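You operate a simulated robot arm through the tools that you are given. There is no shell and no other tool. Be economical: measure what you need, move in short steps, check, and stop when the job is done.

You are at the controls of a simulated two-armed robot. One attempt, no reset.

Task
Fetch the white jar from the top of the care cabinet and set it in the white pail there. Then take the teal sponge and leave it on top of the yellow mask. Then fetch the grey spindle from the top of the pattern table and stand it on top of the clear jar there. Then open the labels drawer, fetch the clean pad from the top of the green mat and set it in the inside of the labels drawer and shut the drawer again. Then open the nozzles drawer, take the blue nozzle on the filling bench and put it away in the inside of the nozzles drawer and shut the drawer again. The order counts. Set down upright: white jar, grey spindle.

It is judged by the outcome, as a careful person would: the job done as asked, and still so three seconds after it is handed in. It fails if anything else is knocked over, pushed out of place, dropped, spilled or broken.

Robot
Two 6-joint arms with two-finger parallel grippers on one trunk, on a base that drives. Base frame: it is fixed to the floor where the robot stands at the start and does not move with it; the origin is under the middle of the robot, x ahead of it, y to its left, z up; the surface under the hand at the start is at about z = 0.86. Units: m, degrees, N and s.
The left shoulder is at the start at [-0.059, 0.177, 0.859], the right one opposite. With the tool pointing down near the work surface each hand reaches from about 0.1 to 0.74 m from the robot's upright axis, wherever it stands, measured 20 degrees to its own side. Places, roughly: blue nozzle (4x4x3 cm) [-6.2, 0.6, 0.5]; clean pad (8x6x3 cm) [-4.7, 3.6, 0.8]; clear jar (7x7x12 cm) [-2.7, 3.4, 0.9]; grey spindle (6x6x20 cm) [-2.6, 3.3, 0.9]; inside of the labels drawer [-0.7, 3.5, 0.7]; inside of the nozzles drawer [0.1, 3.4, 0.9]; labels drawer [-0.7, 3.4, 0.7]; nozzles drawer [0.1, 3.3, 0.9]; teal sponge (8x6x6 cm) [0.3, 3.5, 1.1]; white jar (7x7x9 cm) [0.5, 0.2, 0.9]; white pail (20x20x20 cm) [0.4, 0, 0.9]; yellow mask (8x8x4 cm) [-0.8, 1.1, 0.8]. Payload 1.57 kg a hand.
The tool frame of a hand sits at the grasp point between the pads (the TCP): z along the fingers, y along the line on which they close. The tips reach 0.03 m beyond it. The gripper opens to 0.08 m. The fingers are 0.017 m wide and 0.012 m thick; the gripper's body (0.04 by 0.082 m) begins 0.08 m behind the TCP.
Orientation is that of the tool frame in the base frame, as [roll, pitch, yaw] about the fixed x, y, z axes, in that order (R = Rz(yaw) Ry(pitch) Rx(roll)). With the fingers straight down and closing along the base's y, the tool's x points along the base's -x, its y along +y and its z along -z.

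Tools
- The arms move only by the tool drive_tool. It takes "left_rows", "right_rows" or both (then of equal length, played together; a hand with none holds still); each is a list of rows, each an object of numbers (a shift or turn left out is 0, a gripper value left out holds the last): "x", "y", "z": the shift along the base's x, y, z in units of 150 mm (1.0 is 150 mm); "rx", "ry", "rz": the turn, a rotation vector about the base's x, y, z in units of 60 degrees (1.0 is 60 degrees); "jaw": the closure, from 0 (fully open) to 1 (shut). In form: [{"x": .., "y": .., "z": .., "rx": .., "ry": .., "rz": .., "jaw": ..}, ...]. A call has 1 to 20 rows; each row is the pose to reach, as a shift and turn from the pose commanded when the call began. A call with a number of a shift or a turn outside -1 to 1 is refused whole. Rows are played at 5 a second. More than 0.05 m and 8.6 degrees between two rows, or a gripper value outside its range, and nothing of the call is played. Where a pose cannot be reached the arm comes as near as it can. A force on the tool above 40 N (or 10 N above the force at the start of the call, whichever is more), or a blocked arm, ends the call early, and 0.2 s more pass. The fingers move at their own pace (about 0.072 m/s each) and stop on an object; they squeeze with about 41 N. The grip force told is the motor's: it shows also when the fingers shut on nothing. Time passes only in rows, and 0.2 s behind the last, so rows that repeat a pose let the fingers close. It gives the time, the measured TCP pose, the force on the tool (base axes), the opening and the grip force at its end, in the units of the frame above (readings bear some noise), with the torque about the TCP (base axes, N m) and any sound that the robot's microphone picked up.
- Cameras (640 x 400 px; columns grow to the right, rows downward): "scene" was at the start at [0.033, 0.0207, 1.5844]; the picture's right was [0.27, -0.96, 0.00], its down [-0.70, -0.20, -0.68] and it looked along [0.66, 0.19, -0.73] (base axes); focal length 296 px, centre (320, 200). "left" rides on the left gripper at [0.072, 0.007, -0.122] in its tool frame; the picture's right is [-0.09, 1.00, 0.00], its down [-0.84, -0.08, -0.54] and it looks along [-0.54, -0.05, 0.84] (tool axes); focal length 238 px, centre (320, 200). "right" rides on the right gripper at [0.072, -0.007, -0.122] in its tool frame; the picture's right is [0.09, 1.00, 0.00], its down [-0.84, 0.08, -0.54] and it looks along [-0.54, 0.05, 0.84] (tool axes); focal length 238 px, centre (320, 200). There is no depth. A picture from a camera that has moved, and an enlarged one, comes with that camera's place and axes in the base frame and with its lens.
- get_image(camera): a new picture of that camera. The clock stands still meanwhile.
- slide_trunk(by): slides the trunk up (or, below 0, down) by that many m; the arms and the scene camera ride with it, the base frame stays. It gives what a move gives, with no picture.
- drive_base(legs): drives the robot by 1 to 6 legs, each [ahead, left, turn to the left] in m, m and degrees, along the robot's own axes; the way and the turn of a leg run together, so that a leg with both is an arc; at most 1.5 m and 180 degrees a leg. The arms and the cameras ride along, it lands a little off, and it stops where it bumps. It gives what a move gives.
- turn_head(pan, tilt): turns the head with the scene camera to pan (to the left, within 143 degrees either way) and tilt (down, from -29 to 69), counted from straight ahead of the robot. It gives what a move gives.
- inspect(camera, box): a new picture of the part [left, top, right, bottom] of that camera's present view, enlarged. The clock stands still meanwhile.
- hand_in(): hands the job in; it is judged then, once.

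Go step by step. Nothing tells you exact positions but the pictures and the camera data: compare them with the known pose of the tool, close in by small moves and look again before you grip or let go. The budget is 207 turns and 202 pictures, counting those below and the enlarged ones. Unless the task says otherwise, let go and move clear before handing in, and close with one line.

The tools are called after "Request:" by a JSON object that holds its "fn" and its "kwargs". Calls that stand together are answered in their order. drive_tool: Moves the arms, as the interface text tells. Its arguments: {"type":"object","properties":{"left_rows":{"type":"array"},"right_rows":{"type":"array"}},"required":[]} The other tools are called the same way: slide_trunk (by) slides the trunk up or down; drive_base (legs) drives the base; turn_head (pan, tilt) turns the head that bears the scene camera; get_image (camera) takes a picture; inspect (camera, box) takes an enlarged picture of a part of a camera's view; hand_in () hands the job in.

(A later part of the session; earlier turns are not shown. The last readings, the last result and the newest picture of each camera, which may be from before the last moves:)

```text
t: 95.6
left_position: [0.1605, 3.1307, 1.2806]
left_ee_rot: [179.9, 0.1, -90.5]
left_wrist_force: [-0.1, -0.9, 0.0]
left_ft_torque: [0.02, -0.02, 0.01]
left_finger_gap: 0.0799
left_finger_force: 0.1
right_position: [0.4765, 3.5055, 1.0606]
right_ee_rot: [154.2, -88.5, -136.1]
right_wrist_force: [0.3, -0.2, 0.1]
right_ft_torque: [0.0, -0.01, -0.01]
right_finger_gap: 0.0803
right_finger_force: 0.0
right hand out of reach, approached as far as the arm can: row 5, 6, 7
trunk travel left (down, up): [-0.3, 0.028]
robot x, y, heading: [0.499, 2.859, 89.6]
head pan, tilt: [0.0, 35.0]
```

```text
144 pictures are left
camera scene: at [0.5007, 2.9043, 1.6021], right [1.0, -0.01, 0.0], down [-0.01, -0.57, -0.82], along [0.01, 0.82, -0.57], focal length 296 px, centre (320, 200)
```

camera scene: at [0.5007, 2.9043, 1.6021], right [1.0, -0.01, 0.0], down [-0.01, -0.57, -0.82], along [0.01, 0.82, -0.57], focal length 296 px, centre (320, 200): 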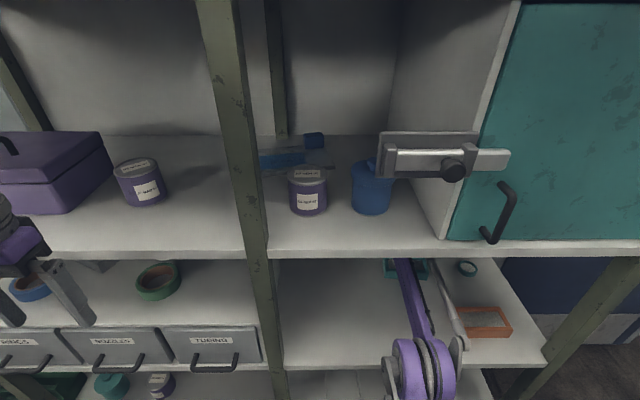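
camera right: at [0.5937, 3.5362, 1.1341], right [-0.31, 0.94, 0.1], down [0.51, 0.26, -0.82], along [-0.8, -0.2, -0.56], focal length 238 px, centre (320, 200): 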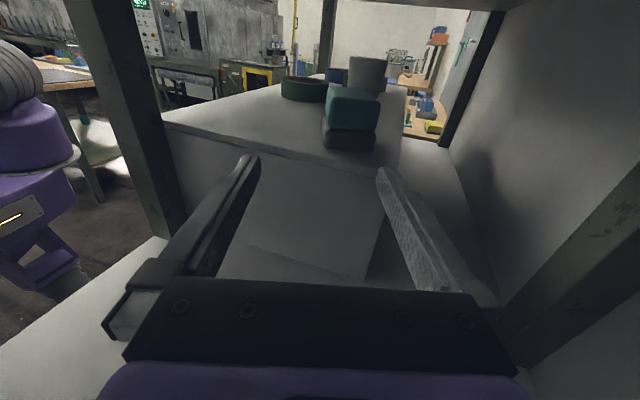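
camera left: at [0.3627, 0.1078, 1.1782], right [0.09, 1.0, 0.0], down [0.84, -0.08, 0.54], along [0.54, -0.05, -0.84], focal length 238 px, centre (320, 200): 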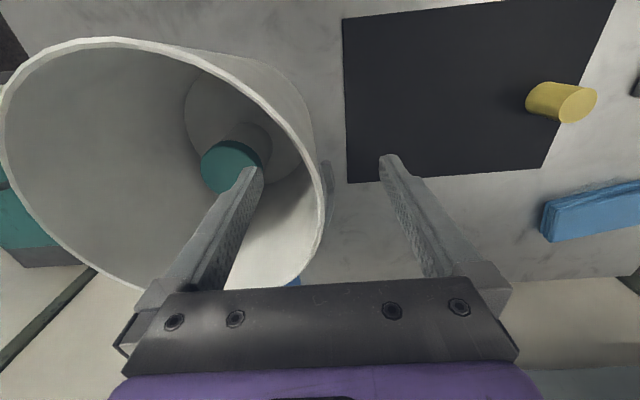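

Slightly beyond reach at this yaw, so I'll reduce the yaw by 8° and drive 5 cm closer.

Request:
{"fn": "drive_tool", "kwargs": {"right_rows": [{"y": -0.1, "x": 0.1, "rz": -0.07}, {"y": -0.25, "x": 0.1, "rz": -0.14}, {"y": -0.3, "x": 0.1, "rz": -0.14}]}}

Request:
{"fn": "drive_base", "kwargs": {"legs": [[0.06, 0, 0]]}}

Request:
{"fn": "get_image", "kwargs": {"camera": "right"}}

```text
t: 96.4
left_position: [0.1604, 3.1314, 1.2815]
left_ee_rot: [-179.9, 0.1, -90.4]
left_wrist_force: [0.3, 0.6, -0.2]
left_ft_torque: [-0.03, -0.02, -0.01]
left_finger_gap: 0.0799
left_finger_force: 0.1
right_position: [0.493, 3.4597, 1.0625]
right_ee_rot: [154.5, -88.7, -144.9]
right_wrist_force: [-0.8, -0.3, -0.2]
right_ft_torque: [0.0, 0.04, -0.06]
right_finger_gap: 0.0799
right_finger_force: 0.0
trunk travel left (down, up): [-0.3, 0.028]
robot x, y, heading: [0.5024, 2.8538, 89.4]
head pan, tilt: [0.0, 35.0]
```

```text
t: 97.4
left_position: [0.163, 3.1936, 1.2796]
left_ee_rot: [-180.0, -0.2, -90.6]
left_wrist_force: [0.7, -0.5, 0.4]
left_ft_torque: [0.01, 0.04, 0.02]
left_finger_gap: 0.08
left_finger_force: 0.0
right_position: [0.494, 3.5206, 1.0592]
right_ee_rot: [160.3, -88.9, -150.6]
right_wrist_force: [-0.3, 0.5, -0.9]
right_ft_torque: [0.02, -0.03, 0.0]
right_finger_gap: 0.0798
right_finger_force: 0.0
trunk travel left (down, up): [-0.3, 0.028]
robot x, y, heading: [0.5041, 2.9177, 89.4]
head pan, tilt: [0.0, 35.0]
```

```text
143 pictures are left
camera right: at [0.6144, 3.5359, 1.1327], right [-0.17, 0.98, 0.1], down [0.54, 0.18, -0.83], along [-0.83, -0.09, -0.56], focal length 238 px, centre (320, 200)
```

right: 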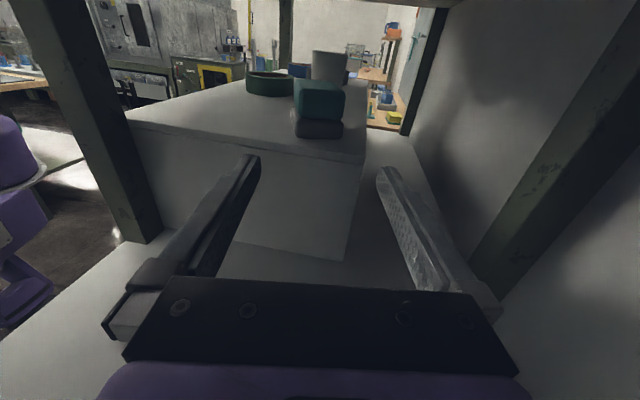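

Aligned: the approach line runs through the sponge's near face at about (0.330, 3.495). I'll advance partway, a little higher, and look.

Request:
{"fn": "drive_tool", "kwargs": {"right_rows": [{"z": 0.05}, {"x": -0.15, "y": -0.025, "z": 0.05}, {"x": -0.3, "y": -0.05, "z": 0.05}, {"x": -0.45, "y": -0.075, "z": 0.05}, {"x": -0.55, "y": -0.09, "z": 0.05}, {"x": -0.55, "y": -0.09, "z": 0.05}]}}

Request:
{"fn": "get_image", "kwargs": {"camera": "right"}}

Request:
{"fn": "get_image", "kwargs": {"camera": "scene"}}

```text
t: 99.0
left_position: [0.1839, 3.1928, 1.2866]
left_ee_rot: [179.1, 0.1, -91.1]
left_wrist_force: [0.7, -0.1, -0.1]
left_ft_torque: [-0.03, 0.02, 0.01]
left_finger_gap: 0.08
left_finger_force: 0.0
right_position: [0.4457, 3.5145, 1.0621]
right_ee_rot: [128.2, -89.1, -120.5]
right_wrist_force: [-0.8, -0.4, 0.2]
right_ft_torque: [-0.01, -0.01, 0.02]
right_finger_gap: 0.08
right_finger_force: 0.0
trunk travel left (down, up): [-0.3, 0.028]
robot x, y, heading: [0.5045, 2.9196, 88.8]
head pan, tilt: [0.0, 35.0]
stopped in row 6 (right hand): the arm was blocked; the commanded pose is now the measured one
```

```text
142 pictures are left
camera right: at [0.5687, 3.5238, 1.1326], right [-0.13, 0.99, 0.1], down [0.53, 0.16, -0.83], along [-0.84, -0.06, -0.55], focal length 238 px, centre (320, 200)
```

right: 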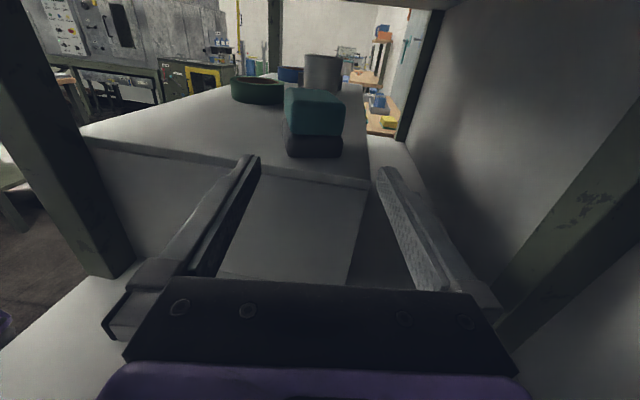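

```text
141 pictures are left
camera scene: at [0.5261, 2.9623, 1.6025], right [1.0, -0.02, -0.01], down [-0.02, -0.57, -0.82], along [0.01, 0.82, -0.57], focal length 296 px, centre (320, 200)
```

scene: 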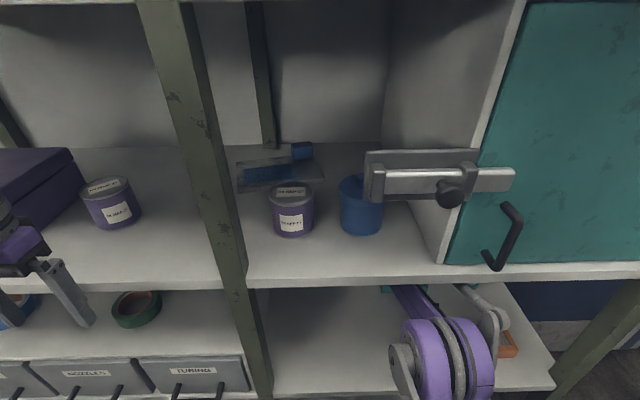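

The hand feels no force, so it was probably my elbow/forearm pressing on the shelf edge above. I'll back out, lower the trunk so the elbow is lower, and come in again.

Request:
{"fn": "drive_tool", "kwargs": {"right_rows": [{"x": 0.15, "y": -0.02, "z": -0.02}, {"x": 0.3, "y": -0.05, "z": -0.02}, {"x": 0.5, "y": -0.1, "z": -0.02}, {"x": 0.7, "y": -0.15, "z": -0.02}, {"x": 0.7, "y": -0.15, "z": -0.02}]}}

Request:
{"fn": "get_image", "kwargs": {"camera": "scene"}}

```text
t: 100.4
left_position: [0.1456, 3.1851, 1.2793]
left_ee_rot: [-179.4, 0.1, -90.2]
left_wrist_force: [1.4, -0.1, 0.0]
left_ft_torque: [0.04, -0.02, 0.0]
left_finger_gap: 0.08
left_finger_force: 0.0
right_position: [0.4852, 3.4841, 1.0439]
right_ee_rot: [158.1, -88.3, -146.6]
right_wrist_force: [-0.3, 0.6, -0.2]
right_ft_torque: [0.01, 0.02, -0.02]
right_finger_gap: 0.08
right_finger_force: 0.0
trunk travel left (down, up): [-0.3, 0.028]
robot x, y, heading: [0.5017, 2.9186, 89.7]
head pan, tilt: [0.0, 35.0]
stopped in row 5 (right hand): the arm was blocked; the commanded pose is now the measured one
```

```text
140 pictures are left
camera scene: at [0.4833, 2.9593, 1.6025], right [1.0, -0.01, 0.01], down [0.0, -0.57, -0.82], along [0.01, 0.82, -0.57], focal length 296 px, centre (320, 200)
```

scene: 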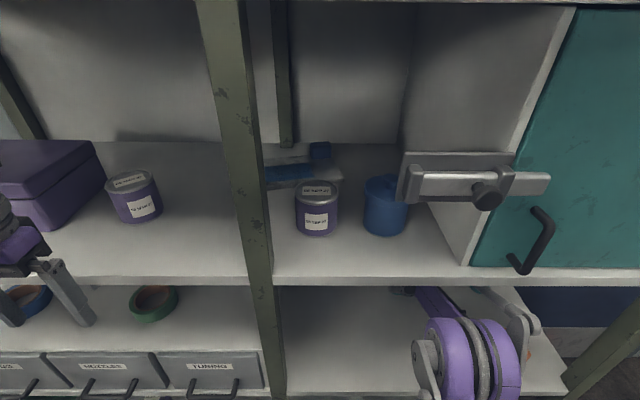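

Stuck both ways, so the elbow region is jammed against the shelf since the last base step. I'll back the base off.

Request:
{"fn": "drive_base", "kwargs": {"legs": [[-0.08, 0, 0]]}}

Request:
{"fn": "get_image", "kwargs": {"camera": "scene"}}

Request:
{"fn": "get_image", "kwargs": {"camera": "right"}}

```text
t: 101.5
left_position: [0.1605, 3.1112, 1.282]
left_ee_rot: [179.9, 0.0, -90.6]
left_wrist_force: [-0.1, 0.2, -0.2]
left_ft_torque: [0.01, 0.0, 0.01]
left_finger_gap: 0.0801
left_finger_force: 0.0
right_position: [0.5073, 3.4078, 1.0489]
right_ee_rot: [151.0, -88.7, -140.9]
right_wrist_force: [-0.6, -0.3, 0.3]
right_ft_torque: [-0.02, 0.0, -0.02]
right_finger_gap: 0.0801
right_finger_force: 0.2
trunk travel left (down, up): [-0.3, 0.028]
robot x, y, heading: [0.5012, 2.8365, 89.5]
head pan, tilt: [0.0, 35.0]
```

```text
139 pictures are left
camera scene: at [0.4994, 2.8826, 1.6025], right [1.0, -0.01, 0.0], down [-0.01, -0.57, -0.82], along [0.01, 0.82, -0.57], focal length 296 px, centre (320, 200)
```

scene: 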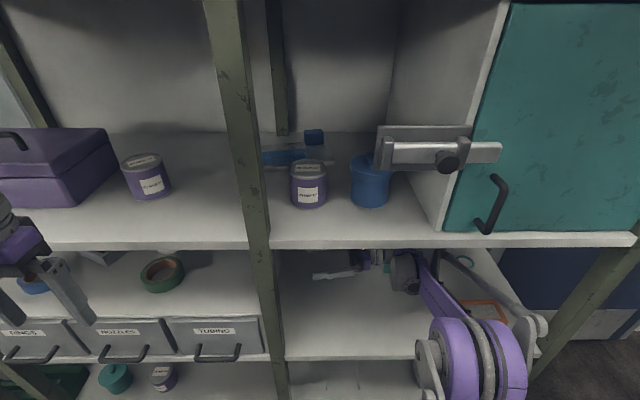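

```text
138 pictures are left
camera right: at [0.6291, 3.4231, 1.1215], right [-0.18, 0.98, 0.1], down [0.53, 0.18, -0.82], along [-0.83, -0.09, -0.56], focal length 238 px, centre (320, 200)
```

right: 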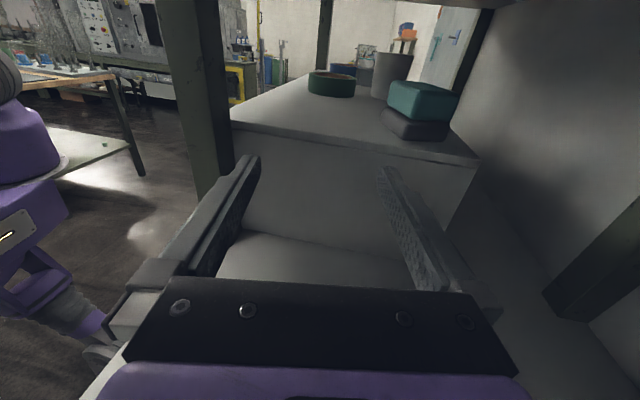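

Free again, nothing disturbed. The elbow sits at about z 1.2, right at the upper shelf's edge; I'll lower the trunk in two steps while raising the hand back.

Request:
{"fn": "slide_trunk", "kwargs": {"by": -0.08}}

Request:
{"fn": "drive_tool", "kwargs": {"right_rows": [{"z": 0.15}, {"z": 0.3}, {"z": 0.45}, {"z": 0.6}, {"z": 0.65}]}}

Request:
{"fn": "slide_trunk", "kwargs": {"by": -0.1}}

Request:
{"fn": "drive_tool", "kwargs": {"right_rows": [{"z": 0.15}, {"z": 0.3}, {"z": 0.45}, {"z": 0.6}, {"z": 0.6}]}}

Request:
{"fn": "get_image", "kwargs": {"camera": "scene"}}

Request:
{"fn": "get_image", "kwargs": {"camera": "right"}}

```text
t: 102.6
left_position: [0.1609, 3.1094, 1.2007]
left_ee_rot: [180.0, 0.0, -90.6]
left_wrist_force: [-0.5, 0.3, 0.1]
left_ft_torque: [0.0, 0.0, -0.01]
left_finger_gap: 0.0802
left_finger_force: 0.2
right_position: [0.5083, 3.4091, 0.9677]
right_ee_rot: [151.4, -88.7, -141.2]
right_wrist_force: [-0.1, -0.2, -0.2]
right_ft_torque: [-0.02, -0.03, 0.0]
right_finger_gap: 0.0802
right_finger_force: 0.0
trunk travel left (down, up): [-0.22, 0.108]
robot x, y, heading: [0.4981, 2.8373, 89.5]
head pan, tilt: [0.0, 35.0]
```

```text
t: 103.8
left_position: [0.1594, 3.1103, 1.2024]
left_ee_rot: [179.9, -0.1, -90.6]
left_wrist_force: [0.1, -0.5, 0.8]
left_ft_torque: [0.01, 0.0, 0.02]
left_finger_gap: 0.0801
left_finger_force: 0.1
right_position: [0.5092, 3.4077, 1.0643]
right_ee_rot: [152.0, -88.7, -141.7]
right_wrist_force: [-0.4, -0.4, -0.1]
right_ft_torque: [-0.03, -0.03, -0.02]
right_finger_gap: 0.0798
right_finger_force: 0.0
trunk travel left (down, up): [-0.22, 0.108]
robot x, y, heading: [0.4955, 2.8385, 89.3]
head pan, tilt: [0.0, 35.0]
```

```text
t: 105.2
left_position: [0.1613, 3.1104, 1.1023]
left_ee_rot: [179.9, 0.0, -90.8]
left_wrist_force: [0.0, -0.1, 0.5]
left_ft_torque: [0.0, 0.0, 0.01]
left_finger_gap: 0.0803
left_finger_force: 0.0
right_position: [0.5084, 3.4084, 0.9661]
right_ee_rot: [151.3, -88.8, -141.1]
right_wrist_force: [0.1, 1.1, 0.4]
right_ft_torque: [0.01, 0.04, -0.03]
right_finger_gap: 0.0802
right_finger_force: 0.1
trunk travel left (down, up): [-0.12, 0.208]
robot x, y, heading: [0.5021, 2.8382, 89.5]
head pan, tilt: [0.0, 35.0]
```

```text
t: 106.4
left_position: [0.1603, 3.1086, 1.1013]
left_ee_rot: [180.0, 0.0, -90.6]
left_wrist_force: [-0.6, -0.1, -0.1]
left_ft_torque: [-0.02, -0.06, -0.01]
left_finger_gap: 0.08
left_finger_force: 0.1
right_position: [0.5073, 3.4085, 1.0537]
right_ee_rot: [152.1, -88.8, -142.1]
right_wrist_force: [-1.2, 0.4, -1.0]
right_ft_torque: [-0.01, -0.01, 0.03]
right_finger_gap: 0.0801
right_finger_force: 0.0
trunk travel left (down, up): [-0.12, 0.208]
robot x, y, heading: [0.4988, 2.8376, 89.3]
head pan, tilt: [0.0, 35.0]
```

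```text
137 pictures are left
camera scene: at [0.4997, 2.8989, 1.4179], right [1.0, -0.01, 0.0], down [-0.01, -0.57, -0.82], along [0.01, 0.82, -0.57], focal length 296 px, centre (320, 200)
```

scene: 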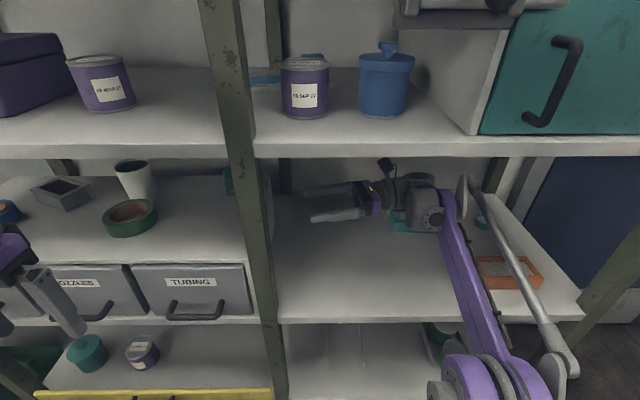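

```text
136 pictures are left
camera right: at [0.6288, 3.4237, 1.1268], right [-0.18, 0.98, 0.1], down [0.53, 0.18, -0.82], along [-0.83, -0.09, -0.56], focal length 238 px, centre (320, 200)
```

right: 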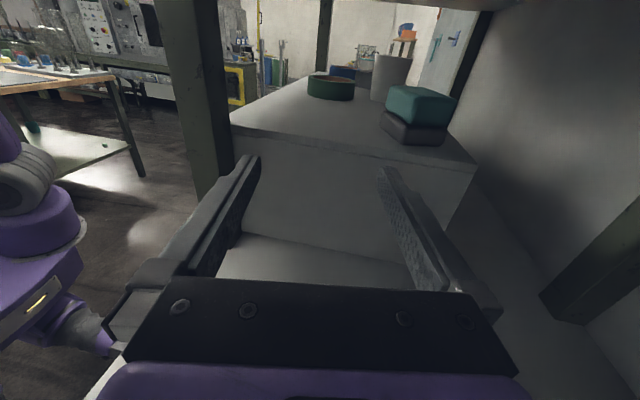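

Now the elbow is well below the upper shelf. I'll drive 7 cm in again, then align with the sponge.

Request:
{"fn": "drive_base", "kwargs": {"legs": [[0.07, 0, 0]]}}

Request:
{"fn": "drive_tool", "kwargs": {"right_rows": [{"y": 0.1, "z": 0.05}, {"y": 0.2, "z": 0.1}, {"y": 0.3, "z": 0.11}, {"y": 0.3, "z": 0.11}]}}

Request:
{"fn": "get_image", "kwargs": {"camera": "right"}}

Request:
{"fn": "get_image", "kwargs": {"camera": "scene"}}

```text
t: 107.4
left_position: [0.1614, 3.1811, 1.1005]
left_ee_rot: [-180.0, -0.2, -90.6]
left_wrist_force: [0.7, -0.3, 0.0]
left_ft_torque: [-0.03, -0.01, 0.0]
left_finger_gap: 0.0799
left_finger_force: 0.1
right_position: [0.5083, 3.4804, 1.0543]
right_ee_rot: [153.6, -88.7, -143.4]
right_wrist_force: [0.3, 1.0, 0.3]
right_ft_torque: [-0.01, 0.07, 0.02]
right_finger_gap: 0.0799
right_finger_force: 0.0
trunk travel left (down, up): [-0.12, 0.208]
robot x, y, heading: [0.5041, 2.9073, 89.5]
head pan, tilt: [0.0, 35.0]
```

```text
t: 108.4
left_position: [0.1612, 3.1806, 1.1017]
left_ee_rot: [179.9, 0.0, -90.6]
left_wrist_force: [-0.2, 0.4, 0.5]
left_ft_torque: [-0.02, 0.01, 0.0]
left_finger_gap: 0.08
left_finger_force: 0.1
right_position: [0.5055, 3.4999, 1.0595]
right_ee_rot: [152.3, -88.7, -142.2]
right_wrist_force: [-0.2, 0.5, 0.4]
right_ft_torque: [0.02, 0.01, -0.02]
right_finger_gap: 0.0801
right_finger_force: 0.1
right hand out of reach, approached as far as the arm can: row 2, 3, 4
trunk travel left (down, up): [-0.12, 0.208]
robot x, y, heading: [0.5009, 2.9064, 89.4]
head pan, tilt: [0.0, 35.0]
```

```text
135 pictures are left
camera right: at [0.6262, 3.5168, 1.1334], right [-0.18, 0.98, 0.1], down [0.53, 0.18, -0.82], along [-0.83, -0.09, -0.56], focal length 238 px, centre (320, 200)
```

right: 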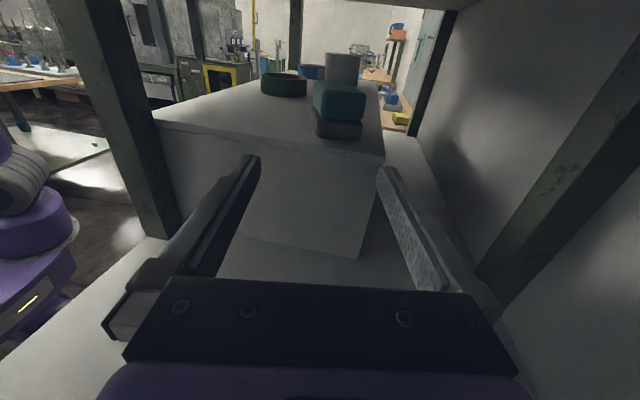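

```text
134 pictures are left
camera scene: at [0.5004, 2.9696, 1.4178], right [1.0, -0.01, 0.0], down [-0.01, -0.57, -0.82], along [0.01, 0.82, -0.57], focal length 296 px, centre (320, 200)
```

scene: 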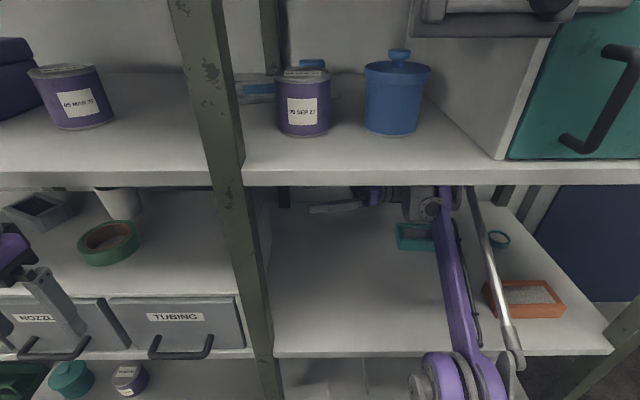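

The reach is just short with the trunk this low. I'll compromise: dip the hand, raise the trunk 7 cm, and turn the hand's yaw nearer square.

Request:
{"fn": "drive_tool", "kwargs": {"right_rows": [{"z": -0.12, "rz": -0.05}, {"z": -0.25, "rz": -0.1}, {"z": -0.4, "rz": -0.1}, {"z": -0.4, "rz": -0.1}]}}

Request:
{"fn": "slide_trunk", "kwargs": {"by": 0.07}}

Request:
{"fn": "drive_tool", "kwargs": {"right_rows": [{"y": 0.05, "x": -0.1}, {"y": 0.1, "x": -0.2}, {"y": 0.12, "x": -0.3}, {"y": 0.12, "x": -0.3}]}}

Request:
{"fn": "get_image", "kwargs": {"camera": "right"}}

```text
t: 109.6
left_position: [0.1561, 3.1624, 1.1031]
left_ee_rot: [-179.7, 0.8, -90.8]
left_wrist_force: [-0.8, -0.8, -0.4]
left_ft_torque: [0.04, -0.01, 0.04]
left_finger_gap: 0.0799
left_finger_force: 0.1
right_position: [0.5048, 3.4805, 1.0288]
right_ee_rot: [136.7, -87.9, -132.8]
right_wrist_force: [0.2, -0.4, -0.1]
right_ft_torque: [0.01, 0.02, 0.03]
right_finger_gap: 0.0799
right_finger_force: 0.0
trunk travel left (down, up): [-0.12, 0.208]
robot x, y, heading: [0.5013, 2.9012, 89.4]
head pan, tilt: [0.0, 35.0]
stopped in row 4 (right hand): the arm was blocked; the commanded pose is now the measured one
```

```text
t: 110.7
left_position: [0.161, 3.1796, 1.1719]
left_ee_rot: [180.0, 0.0, -90.7]
left_wrist_force: [-0.8, -0.1, -0.1]
left_ft_torque: [0.07, 0.01, 0.0]
left_finger_gap: 0.08
left_finger_force: 0.0
right_position: [0.5101, 3.4974, 1.0856]
right_ee_rot: [152.0, -88.6, -148.1]
right_wrist_force: [0.2, 0.2, -1.1]
right_ft_torque: [0.0, 0.0, 0.0]
right_finger_gap: 0.0802
right_finger_force: 0.1
trunk travel left (down, up): [-0.19, 0.138]
robot x, y, heading: [0.5018, 2.9069, 89.1]
head pan, tilt: [0.0, 35.0]
```

```text
t: 111.7
left_position: [0.1612, 3.1808, 1.1721]
left_ee_rot: [-180.0, 0.1, -90.7]
left_wrist_force: [-0.6, 0.1, -0.8]
left_ft_torque: [-0.03, -0.01, 0.01]
left_finger_gap: 0.0799
left_finger_force: 0.0
right_position: [0.4645, 3.5178, 1.0845]
right_ee_rot: [152.7, -88.8, -148.7]
right_wrist_force: [-0.3, -0.9, -0.1]
right_ft_torque: [0.0, -0.01, -0.04]
right_finger_gap: 0.08
right_finger_force: 0.2
trunk travel left (down, up): [-0.19, 0.138]
robot x, y, heading: [0.4988, 2.9036, 89.5]
head pan, tilt: [0.0, 35.0]
```

```text
133 pictures are left
camera right: at [0.5859, 3.5177, 1.1589], right [-0.07, 0.99, 0.1], down [0.55, 0.12, -0.82], along [-0.83, 0.0, -0.56], focal length 238 px, centre (320, 200)
```

right: 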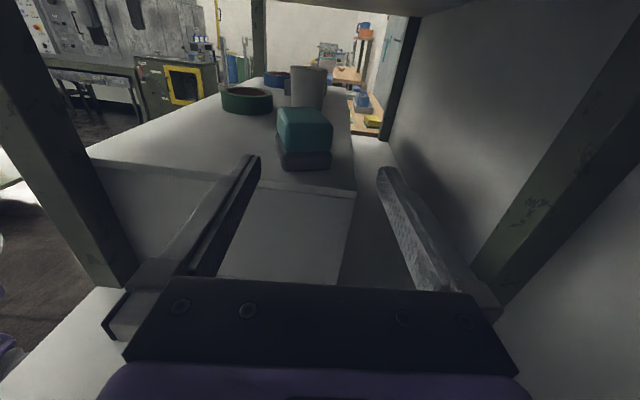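

Reach is good now. Sponge near face is centred at about (0.354, 3.499); I'll move to just before it and look.

Request:
{"fn": "drive_tool", "kwargs": {"right_rows": [{"x": -0.15, "y": -0.04, "z": -0.05}, {"x": -0.3, "y": -0.08, "z": -0.09}, {"x": -0.45, "y": -0.12, "z": -0.09}, {"x": -0.45, "y": -0.12, "z": -0.09}]}}

Request:
{"fn": "get_image", "kwargs": {"camera": "right"}}

```text
t: 112.7
left_position: [0.1613, 3.1799, 1.1712]
left_ee_rot: [180.0, 0.0, -90.7]
left_wrist_force: [-0.7, -0.4, 0.8]
left_ft_torque: [0.01, 0.04, 0.03]
left_finger_gap: 0.08
left_finger_force: 0.1
right_position: [0.3952, 3.4985, 1.0708]
right_ee_rot: [152.8, -88.6, -148.9]
right_wrist_force: [0.5, -0.4, 0.2]
right_ft_torque: [0.0, 0.01, 0.01]
right_finger_gap: 0.0801
right_finger_force: 0.1
trunk travel left (down, up): [-0.19, 0.138]
robot x, y, heading: [0.5024, 2.9086, 89.3]
head pan, tilt: [0.0, 35.0]
```

```text
132 pictures are left
camera right: at [0.5171, 3.5, 1.144], right [-0.07, 0.99, 0.1], down [0.55, 0.12, -0.82], along [-0.83, 0.0, -0.56], focal length 238 px, centre (320, 200)
```

right: 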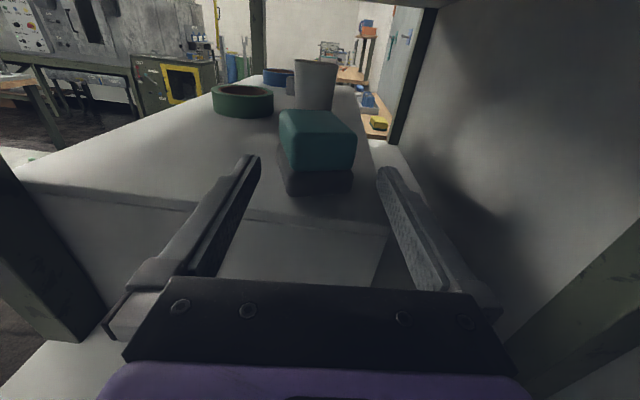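

Well centred, no contact. Advance 7 cm and close on the sponge.

Request:
{"fn": "drive_tool", "kwargs": {"right_rows": [{"x": -0.12, "y": -0.02}, {"x": -0.24, "y": -0.04}, {"x": -0.36, "y": -0.055}, {"x": -0.45, "y": -0.07}, {"x": -0.45, "y": -0.07}]}}

Request:
{"fn": "get_image", "kwargs": {"camera": "right"}}

```text
t: 113.9
left_position: [0.162, 3.1794, 1.171]
left_ee_rot: [180.0, -0.1, -90.7]
left_wrist_force: [0.4, 0.0, -0.1]
left_ft_torque: [0.06, -0.02, -0.01]
left_finger_gap: 0.0797
left_finger_force: 0.1
right_position: [0.3293, 3.4876, 1.0716]
right_ee_rot: [153.0, -88.7, -148.9]
right_wrist_force: [0.2, 0.5, -0.4]
right_ft_torque: [-0.01, -0.01, 0.02]
right_finger_gap: 0.08
right_finger_force: 0.1
trunk travel left (down, up): [-0.19, 0.138]
robot x, y, heading: [0.5037, 2.9069, 89.1]
head pan, tilt: [0.0, 35.0]
```

```text
131 pictures are left
camera right: at [0.4501, 3.4894, 1.1445], right [-0.07, 0.99, 0.1], down [0.55, 0.12, -0.82], along [-0.83, 0.0, -0.56], focal length 238 px, centre (320, 200)
```

right: 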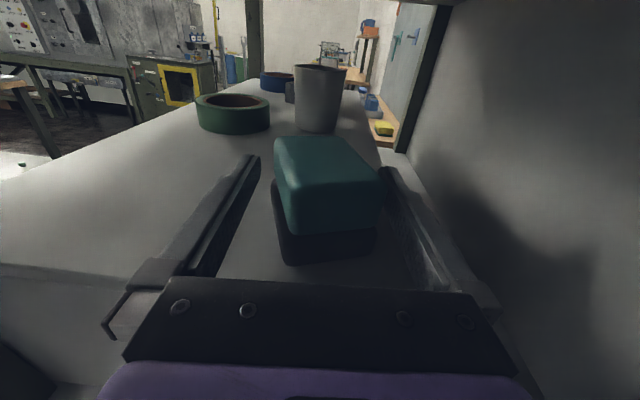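

Request:
{"fn": "drive_tool", "kwargs": {"right_rows": [{"x": -0.05, "y": 0.02, "jaw": 0.2}, {"x": -0.05, "y": 0.02, "jaw": 0.4}, {"x": -0.05, "y": 0.02, "jaw": 0.7}, {"x": -0.05, "y": 0.02, "jaw": 1}, {"x": -0.05, "y": 0.02, "jaw": 1}, {"x": -0.05, "y": 0.02, "jaw": 1}, {"x": -0.05, "y": 0.02, "jaw": 1}, {"x": -0.05, "y": 0.02, "z": 0.06, "jaw": 1}, {"x": -0.05, "y": 0.02, "z": 0.13, "jaw": 1}]}}

Request:
{"fn": "get_image", "kwargs": {"camera": "right"}}

```text
t: 115.9
left_position: [0.161, 3.1796, 1.1708]
left_ee_rot: [179.9, 0.0, -90.7]
left_wrist_force: [0.0, -0.2, 0.4]
left_ft_torque: [-0.01, -0.03, 0.0]
left_finger_gap: 0.0801
left_finger_force: 0.0
right_position: [0.3215, 3.4908, 1.0914]
right_ee_rot: [153.0, -88.7, -148.7]
right_wrist_force: [0.0, -0.6, -1.2]
right_ft_torque: [0.01, 0.01, 0.0]
right_finger_gap: 0.0494
right_finger_force: 41.1
trunk travel left (down, up): [-0.19, 0.138]
robot x, y, heading: [0.4956, 2.909, 89.0]
head pan, tilt: [0.0, 35.0]
```

```text
130 pictures are left
camera right: at [0.4427, 3.4928, 1.1649], right [-0.07, 0.99, 0.1], down [0.55, 0.12, -0.82], along [-0.83, 0.0, -0.56], focal length 238 px, centre (320, 200)
```

right: 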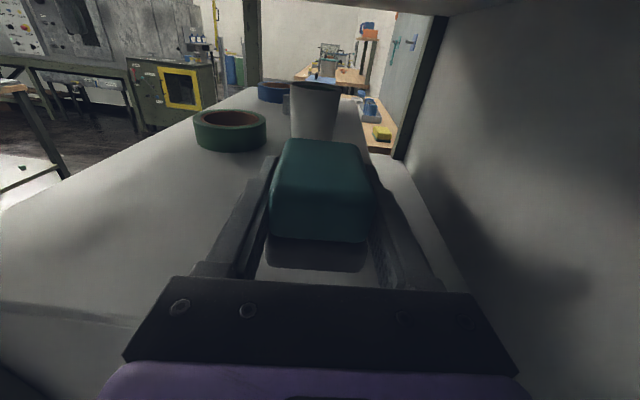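

Gripped and lifted as one piece. Withdraw to the right, then back the base out.

Request:
{"fn": "drive_tool", "kwargs": {"right_rows": [{"x": 0.15, "y": 0.03}, {"x": 0.3, "y": 0.06}, {"x": 0.45, "y": 0.08}, {"x": 0.6, "y": 0.08}, {"x": 0.75, "y": 0.05}, {"x": 0.9}, {"x": 1.0}]}}

Request:
{"fn": "get_image", "kwargs": {"camera": "scene"}}

```text
t: 117.5
left_position: [0.1617, 3.1797, 1.1705]
left_ee_rot: [-179.9, 0.1, -90.7]
left_wrist_force: [0.6, -0.7, 0.3]
left_ft_torque: [0.02, -0.01, -0.01]
left_finger_gap: 0.0799
left_finger_force: 0.0
right_position: [0.4714, 3.4924, 1.0914]
right_ee_rot: [152.6, -88.7, -148.7]
right_wrist_force: [-0.9, -0.7, 0.4]
right_ft_torque: [0.01, 0.01, -0.01]
right_finger_gap: 0.0492
right_finger_force: 41.1
trunk travel left (down, up): [-0.19, 0.138]
robot x, y, heading: [0.5034, 2.9073, 89.4]
head pan, tilt: [0.0, 35.0]
```

```text
129 pictures are left
camera scene: at [0.5008, 2.9566, 1.4882], right [1.0, -0.01, 0.0], down [-0.01, -0.57, -0.82], along [0.01, 0.82, -0.57], focal length 296 px, centre (320, 200)
```

scene: 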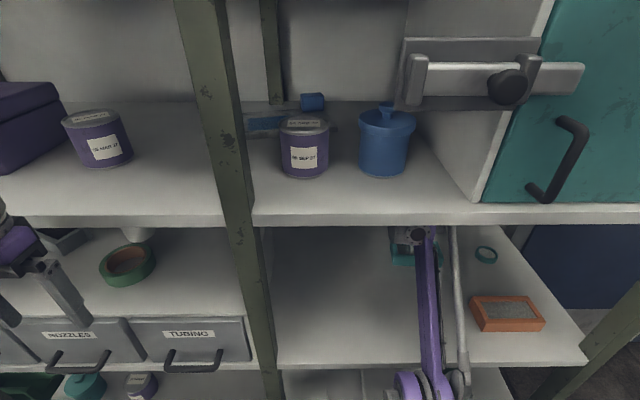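

Request:
{"fn": "drive_tool", "kwargs": {"right_rows": [{"x": 0.15, "y": -0.05}, {"x": 0.3, "y": -0.1}, {"x": 0.45, "y": -0.15}, {"x": 0.6, "y": -0.2}, {"x": 0.6, "y": -0.2}]}}

Request:
{"fn": "drive_base", "kwargs": {"legs": [[-0.45, 0, 0]]}}

Request:
{"fn": "get_image", "kwargs": {"camera": "scene"}}

Request:
{"fn": "get_image", "kwargs": {"camera": "right"}}

```text
t: 118.7
left_position: [0.1611, 3.18, 1.1707]
left_ee_rot: [-180.0, 0.0, -90.7]
left_wrist_force: [0.5, 0.3, 0.3]
left_ft_torque: [0.02, -0.02, -0.03]
left_finger_gap: 0.0801
left_finger_force: 0.1
right_position: [0.5632, 3.4627, 1.0928]
right_ee_rot: [154.2, -88.7, -150.2]
right_wrist_force: [-0.9, 0.1, -0.5]
right_ft_torque: [-0.02, 0.01, 0.0]
right_finger_gap: 0.0493
right_finger_force: 41.0
trunk travel left (down, up): [-0.19, 0.138]
robot x, y, heading: [0.4996, 2.9042, 89.2]
head pan, tilt: [0.0, 35.0]
```

```text
t: 121.3
left_position: [0.157, 2.7382, 1.1707]
left_ee_rot: [-180.0, 0.0, -90.7]
left_wrist_force: [0.6, -1.0, 0.3]
left_ft_torque: [0.01, 0.04, 0.04]
left_finger_gap: 0.0801
left_finger_force: 0.1
right_position: [0.5573, 3.0201, 1.0931]
right_ee_rot: [153.2, -88.5, -149.3]
right_wrist_force: [0.6, 0.2, -1.2]
right_ft_torque: [0.03, -0.04, 0.0]
right_finger_gap: 0.0494
right_finger_force: 41.1
trunk travel left (down, up): [-0.19, 0.138]
robot x, y, heading: [0.4965, 2.465, 89.5]
head pan, tilt: [0.0, 35.0]
```

```text
128 pictures are left
camera scene: at [0.4954, 2.5144, 1.4882], right [1.0, -0.01, 0.0], down [-0.01, -0.57, -0.82], along [0.01, 0.82, -0.57], focal length 296 px, centre (320, 200)
```

scene: 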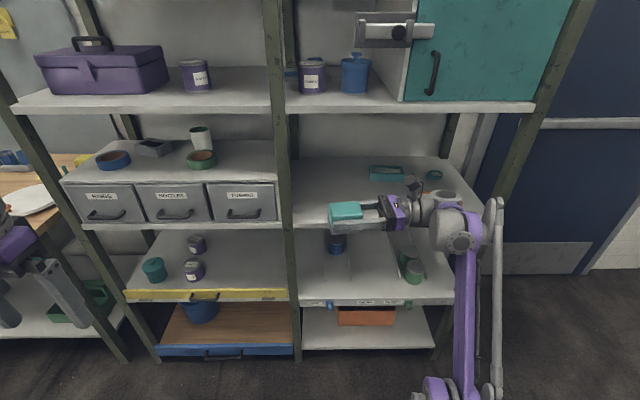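

```text
127 pictures are left
camera right: at [0.6788, 3.0229, 1.1664], right [-0.07, 0.99, 0.1], down [0.55, 0.13, -0.82], along [-0.83, 0.0, -0.56], focal length 238 px, centre (320, 200)
```

right: 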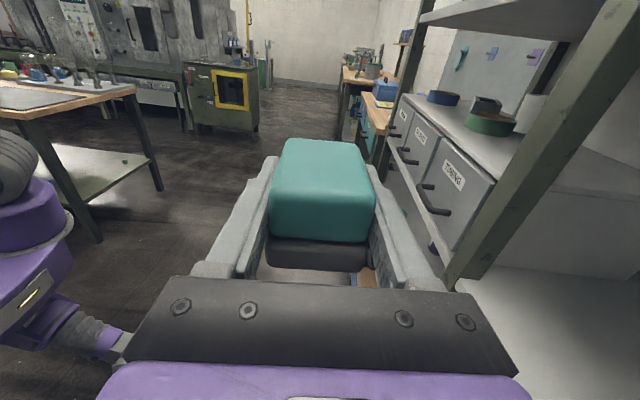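

The sponge is out and held flat. Now I look back toward the table with the yellow mask to plan the placing.

Request:
{"fn": "turn_head", "kwargs": {"pan": 138, "tilt": 30}}

Request:
{"fn": "get_image", "kwargs": {"camera": "scene"}}

Request:
{"fn": "turn_head", "kwargs": {"pan": 100, "tilt": 25}}

Request:
{"fn": "get_image", "kwargs": {"camera": "scene"}}

```text
t: 123.6
left_position: [0.1568, 2.739, 1.1705]
left_ee_rot: [180.0, 0.0, -90.7]
left_wrist_force: [0.0, -0.5, 0.0]
left_ft_torque: [0.03, 0.02, 0.02]
left_finger_gap: 0.0799
left_finger_force: 0.0
right_position: [0.5577, 3.0218, 1.0935]
right_ee_rot: [153.9, -88.6, -150.0]
right_wrist_force: [-0.4, 0.3, 0.2]
right_ft_torque: [0.03, -0.01, -0.04]
right_finger_gap: 0.0492
right_finger_force: 40.5
trunk travel left (down, up): [-0.19, 0.138]
robot x, y, heading: [0.4978, 2.4629, 89.5]
head pan, tilt: [138.0, 30.0]
```

```text
126 pictures are left
camera scene: at [0.4329, 2.3603, 1.496], right [-0.73, 0.68, 0.0], down [0.34, 0.37, -0.87], along [-0.59, -0.64, -0.5], focal length 296 px, centre (320, 200)
```

scene: 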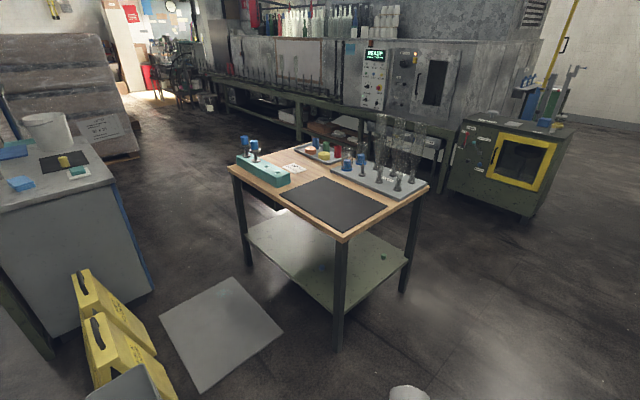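

```text
t: 124.6
left_position: [0.1562, 2.7382, 1.1716]
left_ee_rot: [179.9, 0.0, -90.7]
left_wrist_force: [-0.1, -0.8, -0.6]
left_ft_torque: [0.01, 0.0, 0.01]
left_finger_gap: 0.08
left_finger_force: 0.0
right_position: [0.5581, 3.0218, 1.0933]
right_ee_rot: [154.0, -88.6, -150.0]
right_wrist_force: [0.6, 0.4, 0.2]
right_ft_torque: [0.0, -0.02, 0.0]
right_finger_gap: 0.0491
right_finger_force: 40.7
trunk travel left (down, up): [-0.19, 0.138]
robot x, y, heading: [0.4937, 2.4689, 89.3]
head pan, tilt: [100.0, 25.0]
```

```text
125 pictures are left
camera scene: at [0.4034, 2.4118, 1.504], right [-0.16, 0.99, 0.0], down [0.42, 0.07, -0.91], along [-0.89, -0.15, -0.42], focal length 296 px, centre (320, 200)
```

scene: 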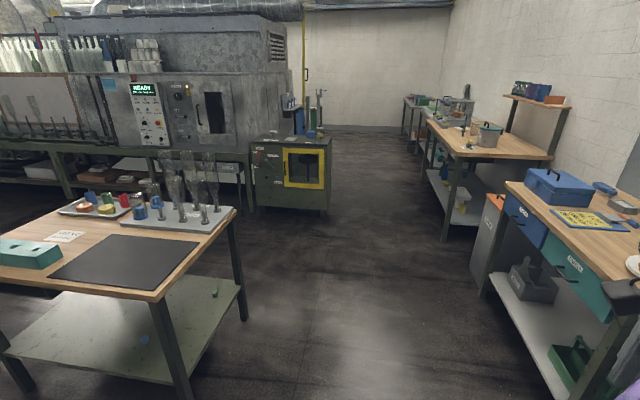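

The table is free on its south side and the path I came by is known. I'll raise the trunk, slide left to the corridor, back out to y≈0, go left and come up to the table from the south so the hand keeps pointing left.

Request:
{"fn": "slide_trunk", "kwargs": {"by": 0.13}}

Request:
{"fn": "drive_base", "kwargs": {"legs": [[0, 0.475, 0.5]]}}

Request:
{"fn": "drive_base", "kwargs": {"legs": [[-1.2, 0, 0]]}}

Request:
{"fn": "drive_base", "kwargs": {"legs": [[-1.22, 0, 0]]}}

```text
t: 126.2
left_position: [0.1562, 2.736, 1.3009]
left_ee_rot: [-180.0, 0.0, -90.7]
left_wrist_force: [-0.6, -0.3, -0.1]
left_ft_torque: [-0.01, -0.03, 0.03]
left_finger_gap: 0.0799
left_finger_force: 0.1
right_position: [0.5577, 3.0471, 1.2904]
right_ee_rot: [106.3, -83.4, -102.3]
right_wrist_force: [0.5, 0.6, -0.5]
right_ft_torque: [0.06, 0.01, -0.01]
right_finger_gap: 0.0492
right_finger_force: 40.7
trunk travel left (down, up): [-0.32, 0.008]
robot x, y, heading: [0.4945, 2.4643, 89.3]
head pan, tilt: [100.0, 25.0]
```

```text
t: 130.9
left_position: [-0.3222, 2.7355, 1.3003]
left_ee_rot: [180.0, 0.0, -89.9]
left_wrist_force: [0.4, 0.7, -1.2]
left_ft_torque: [0.02, 0.0, -0.01]
left_finger_gap: 0.0798
left_finger_force: 0.1
right_position: [0.0734, 3.0495, 1.2896]
right_ee_rot: [106.3, -83.5, -101.5]
right_wrist_force: [1.1, 0.4, -1.0]
right_ft_torque: [0.0, -0.02, 0.02]
right_finger_gap: 0.0495
right_finger_force: 40.7
trunk travel left (down, up): [-0.32, 0.008]
robot x, y, heading: [0.02, 2.4675, 90.1]
head pan, tilt: [100.0, 25.0]
```

```text
t: 136.9
left_position: [-0.3175, 1.5405, 1.301]
left_ee_rot: [-179.9, -0.1, -89.5]
left_wrist_force: [0.0, 0.6, 0.6]
left_ft_torque: [-0.01, 0.0, 0.02]
left_finger_gap: 0.08
left_finger_force: 0.2
right_position: [0.0775, 1.8589, 1.2904]
right_ee_rot: [106.3, -83.6, -101.2]
right_wrist_force: [0.1, -0.6, -0.4]
right_ft_torque: [0.0, -0.01, -0.01]
right_finger_gap: 0.0492
right_finger_force: 40.8
trunk travel left (down, up): [-0.32, 0.008]
robot x, y, heading: [0.0255, 1.2763, 90.3]
head pan, tilt: [100.0, 25.0]
```

```text
t: 140.6
left_position: [-0.3224, 0.9777, 1.301]
left_ee_rot: [180.0, 0.1, -89.4]
left_wrist_force: [-0.2, -0.1, 0.6]
left_ft_torque: [-0.01, 0.03, 0.0]
left_finger_gap: 0.0801
left_finger_force: 0.1
right_position: [0.0705, 1.2951, 1.2901]
right_ee_rot: [106.2, -83.4, -100.7]
right_wrist_force: [-0.3, 0.1, -1.2]
right_ft_torque: [0.02, 0.0, -0.04]
right_finger_gap: 0.0493
right_finger_force: 41.5
trunk travel left (down, up): [-0.32, 0.008]
robot x, y, heading: [0.0235, 0.7122, 90.7]
head pan, tilt: [100.0, 25.0]
stopped in leg 1: the robot was blocked; the commanded pose is now the measured one
```

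Blocked at y≈0.71: something on my right side or behind touches. Let me look around before moving.

Request:
{"fn": "turn_head", "kwargs": {"pan": -90, "tilt": 60}}

Request:
{"fn": "get_image", "kwargs": {"camera": "scene"}}

Request:
{"fn": "turn_head", "kwargs": {"pan": -135, "tilt": 50}}

Request:
{"fn": "get_image", "kwargs": {"camera": "scene"}}

Request:
{"fn": "turn_head", "kwargs": {"pan": 110, "tilt": 60}}

Request:
{"fn": "get_image", "kwargs": {"camera": "scene"}}

```text
t: 143.4
left_position: [-0.3235, 0.9781, 1.3011]
left_ee_rot: [180.0, 0.0, -89.3]
left_wrist_force: [-0.4, 0.7, 0.7]
left_ft_torque: [0.03, 0.02, 0.01]
left_finger_gap: 0.0801
left_finger_force: 0.2
right_position: [0.0712, 1.2965, 1.2878]
right_ee_rot: [106.2, -83.3, -100.9]
right_wrist_force: [0.4, 0.1, -0.9]
right_ft_torque: [0.0, -0.02, -0.04]
right_finger_gap: 0.0493
right_finger_force: 40.7
trunk travel left (down, up): [-0.32, 0.008]
robot x, y, heading: [0.0195, 0.7145, 90.7]
head pan, tilt: [-90.0, 60.0]
```

```text
124 pictures are left
camera scene: at [0.0888, 0.6704, 1.5884], right [0.01, -1.0, 0.0], down [-0.87, -0.01, -0.5], along [0.5, 0.01, -0.87], focal length 296 px, centre (320, 200)
```

scene: 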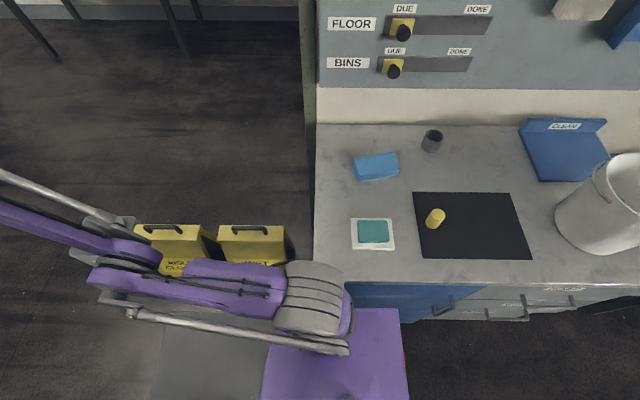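

```text
t: 144.5
left_position: [-0.324, 0.9777, 1.3017]
left_ee_rot: [-180.0, -0.1, -89.3]
left_wrist_force: [-0.1, -0.4, 0.0]
left_ft_torque: [0.0, -0.04, 0.01]
left_finger_gap: 0.08
left_finger_force: 0.1
right_position: [0.0719, 1.2958, 1.2894]
right_ee_rot: [106.3, -83.3, -100.9]
right_wrist_force: [0.9, 0.3, -0.5]
right_ft_torque: [-0.02, 0.0, 0.02]
right_finger_gap: 0.0493
right_finger_force: 41.0
trunk travel left (down, up): [-0.32, 0.008]
robot x, y, heading: [0.0211, 0.7138, 90.5]
head pan, tilt: [-135.0, 50.0]
```

```text
123 pictures are left
camera scene: at [0.0773, 0.6158, 1.601], right [-0.7, -0.72, 0.0], down [-0.55, 0.53, -0.64], along [0.46, -0.45, -0.77], focal length 296 px, centre (320, 200)
```

scene: 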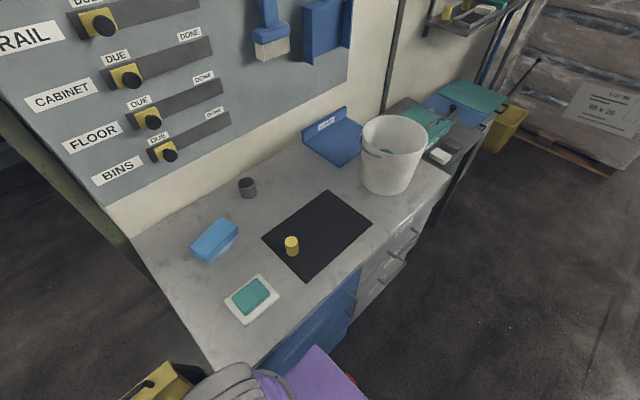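

```text
t: 147.9
left_position: [-0.324, 0.9779, 1.3006]
left_ee_rot: [180.0, 0.1, -89.3]
left_wrist_force: [0.3, 0.6, 0.1]
left_ft_torque: [0.01, -0.03, 0.02]
left_finger_gap: 0.0801
left_finger_force: 0.0
right_position: [0.0713, 1.2961, 1.2904]
right_ee_rot: [106.3, -83.4, -100.8]
right_wrist_force: [0.3, 0.4, 0.1]
right_ft_torque: [0.0, -0.02, 0.01]
right_finger_gap: 0.0489
right_finger_force: 40.7
trunk travel left (down, up): [-0.32, 0.008]
robot x, y, heading: [0.024, 0.712, 90.8]
head pan, tilt: [110.0, 60.0]
```

```text
122 pictures are left
camera scene: at [-0.0402, 0.646, 1.5884], right [-0.35, 0.94, 0.0], down [0.81, 0.31, -0.5], along [-0.47, -0.18, -0.87], focal length 296 px, centre (320, 200)
```

scene: 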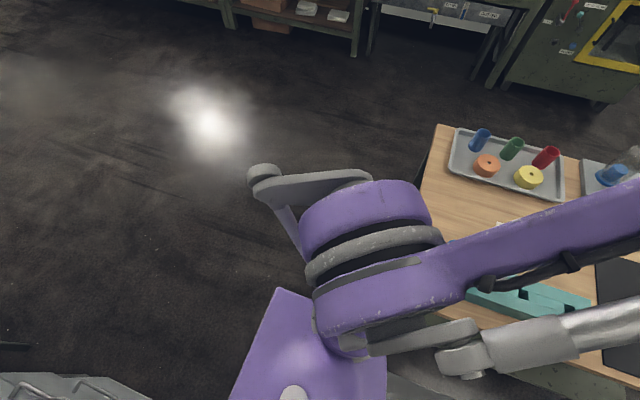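

The right shoulder touched the cabinet's top corner; everything on it still stands. I'll ease ahead, shift left 8 cm, and continue back.

Request:
{"fn": "drive_base", "kwargs": {"legs": [[0.03, 0, 0], [0, 0.08, 0]]}}

Request:
{"fn": "drive_base", "kwargs": {"legs": [[-0.75, 0.0, 0]]}}

```text
t: 149.5
left_position: [-0.3606, 1.0082, 1.3004]
left_ee_rot: [-179.9, 0.1, -89.3]
left_wrist_force: [0.0, -0.7, -0.1]
left_ft_torque: [0.03, -0.01, 0.0]
left_finger_gap: 0.0801
left_finger_force: 0.0
right_position: [0.0318, 1.3257, 1.2892]
right_ee_rot: [107.4, -83.3, -101.9]
right_wrist_force: [-0.4, -0.2, -0.4]
right_ft_torque: [0.03, 0.02, 0.0]
right_finger_gap: 0.0493
right_finger_force: 41.4
trunk travel left (down, up): [-0.32, 0.008]
robot x, y, heading: [-0.0092, 0.7416, 90.7]
head pan, tilt: [110.0, 60.0]
stopped in leg 2: the robot was blocked; the commanded pose is now the measured one
```

```text
t: 153.5
left_position: [-0.3496, 0.2726, 1.3005]
left_ee_rot: [-179.9, 0.0, -90.2]
left_wrist_force: [-0.2, 0.2, -0.3]
left_ft_torque: [-0.01, 0.01, -0.02]
left_finger_gap: 0.0802
left_finger_force: 0.1
right_position: [0.0484, 0.5854, 1.2904]
right_ee_rot: [106.4, -83.4, -101.8]
right_wrist_force: [0.3, -0.2, -0.9]
right_ft_torque: [-0.01, 0.01, -0.03]
right_finger_gap: 0.0488
right_finger_force: 41.3
trunk travel left (down, up): [-0.32, 0.008]
robot x, y, heading: [-0.0091, 0.0026, 89.9]
head pan, tilt: [110.0, 60.0]
```

Through the gap. Now slide left to x≈-0.85 and view the table.

Request:
{"fn": "drive_base", "kwargs": {"legs": [[0, 0.84, 0]]}}

Request:
{"fn": "turn_head", "kwargs": {"pan": 0, "tilt": 35}}

Request:
{"fn": "get_image", "kwargs": {"camera": "scene"}}

Request:
{"fn": "get_image", "kwargs": {"camera": "right"}}

```text
t: 161.3
left_position: [-1.2035, 0.2662, 1.3007]
left_ee_rot: [180.0, 0.0, -89.6]
left_wrist_force: [-0.5, 0.2, -0.4]
left_ft_torque: [0.02, -0.01, 0.01]
left_finger_gap: 0.08
left_finger_force: 0.2
right_position: [-0.8098, 0.5825, 1.2888]
right_ee_rot: [106.2, -83.4, -101.0]
right_wrist_force: [0.3, 0.0, -0.4]
right_ft_torque: [0.0, 0.0, -0.01]
right_finger_gap: 0.049
right_finger_force: 40.9
trunk travel left (down, up): [-0.32, 0.008]
robot x, y, heading: [-0.8588, 0.001, 90.8]
head pan, tilt: [110.0, 60.0]
```

```text
t: 163.2
left_position: [-1.204, 0.2668, 1.3013]
left_ee_rot: [179.9, 0.1, -89.5]
left_wrist_force: [1.1, -0.6, 0.1]
left_ft_torque: [0.04, 0.01, 0.01]
left_finger_gap: 0.0801
left_finger_force: 0.0
right_position: [-0.809, 0.5829, 1.2892]
right_ee_rot: [106.3, -83.5, -100.9]
right_wrist_force: [0.2, 0.3, -0.8]
right_ft_torque: [-0.01, 0.0, 0.01]
right_finger_gap: 0.0489
right_finger_force: 41.2
trunk travel left (down, up): [-0.32, 0.008]
robot x, y, heading: [-0.858, -0.0039, 90.4]
head pan, tilt: [0.0, 35.0]
```

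```text
121 pictures are left
camera scene: at [-0.8602, 0.044, 1.6227], right [1.0, 0.01, 0.0], down [0.01, -0.57, -0.82], along [-0.01, 0.82, -0.57], focal length 296 px, centre (320, 200)
```

scene: 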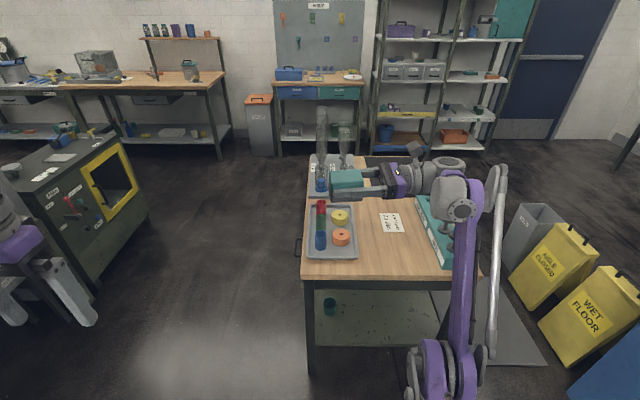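

```text
120 pictures are left
camera right: at [-0.6882, 0.5801, 1.3629], right [-0.09, 0.98, 0.2], down [0.55, 0.22, -0.81], along [-0.83, 0.03, -0.56], focal length 238 px, centre (320, 200)
```

right: 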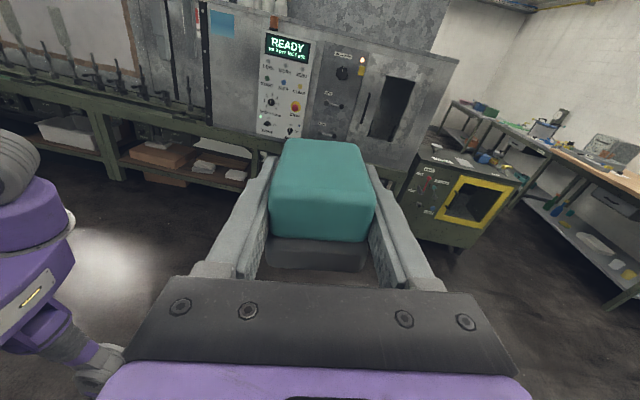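

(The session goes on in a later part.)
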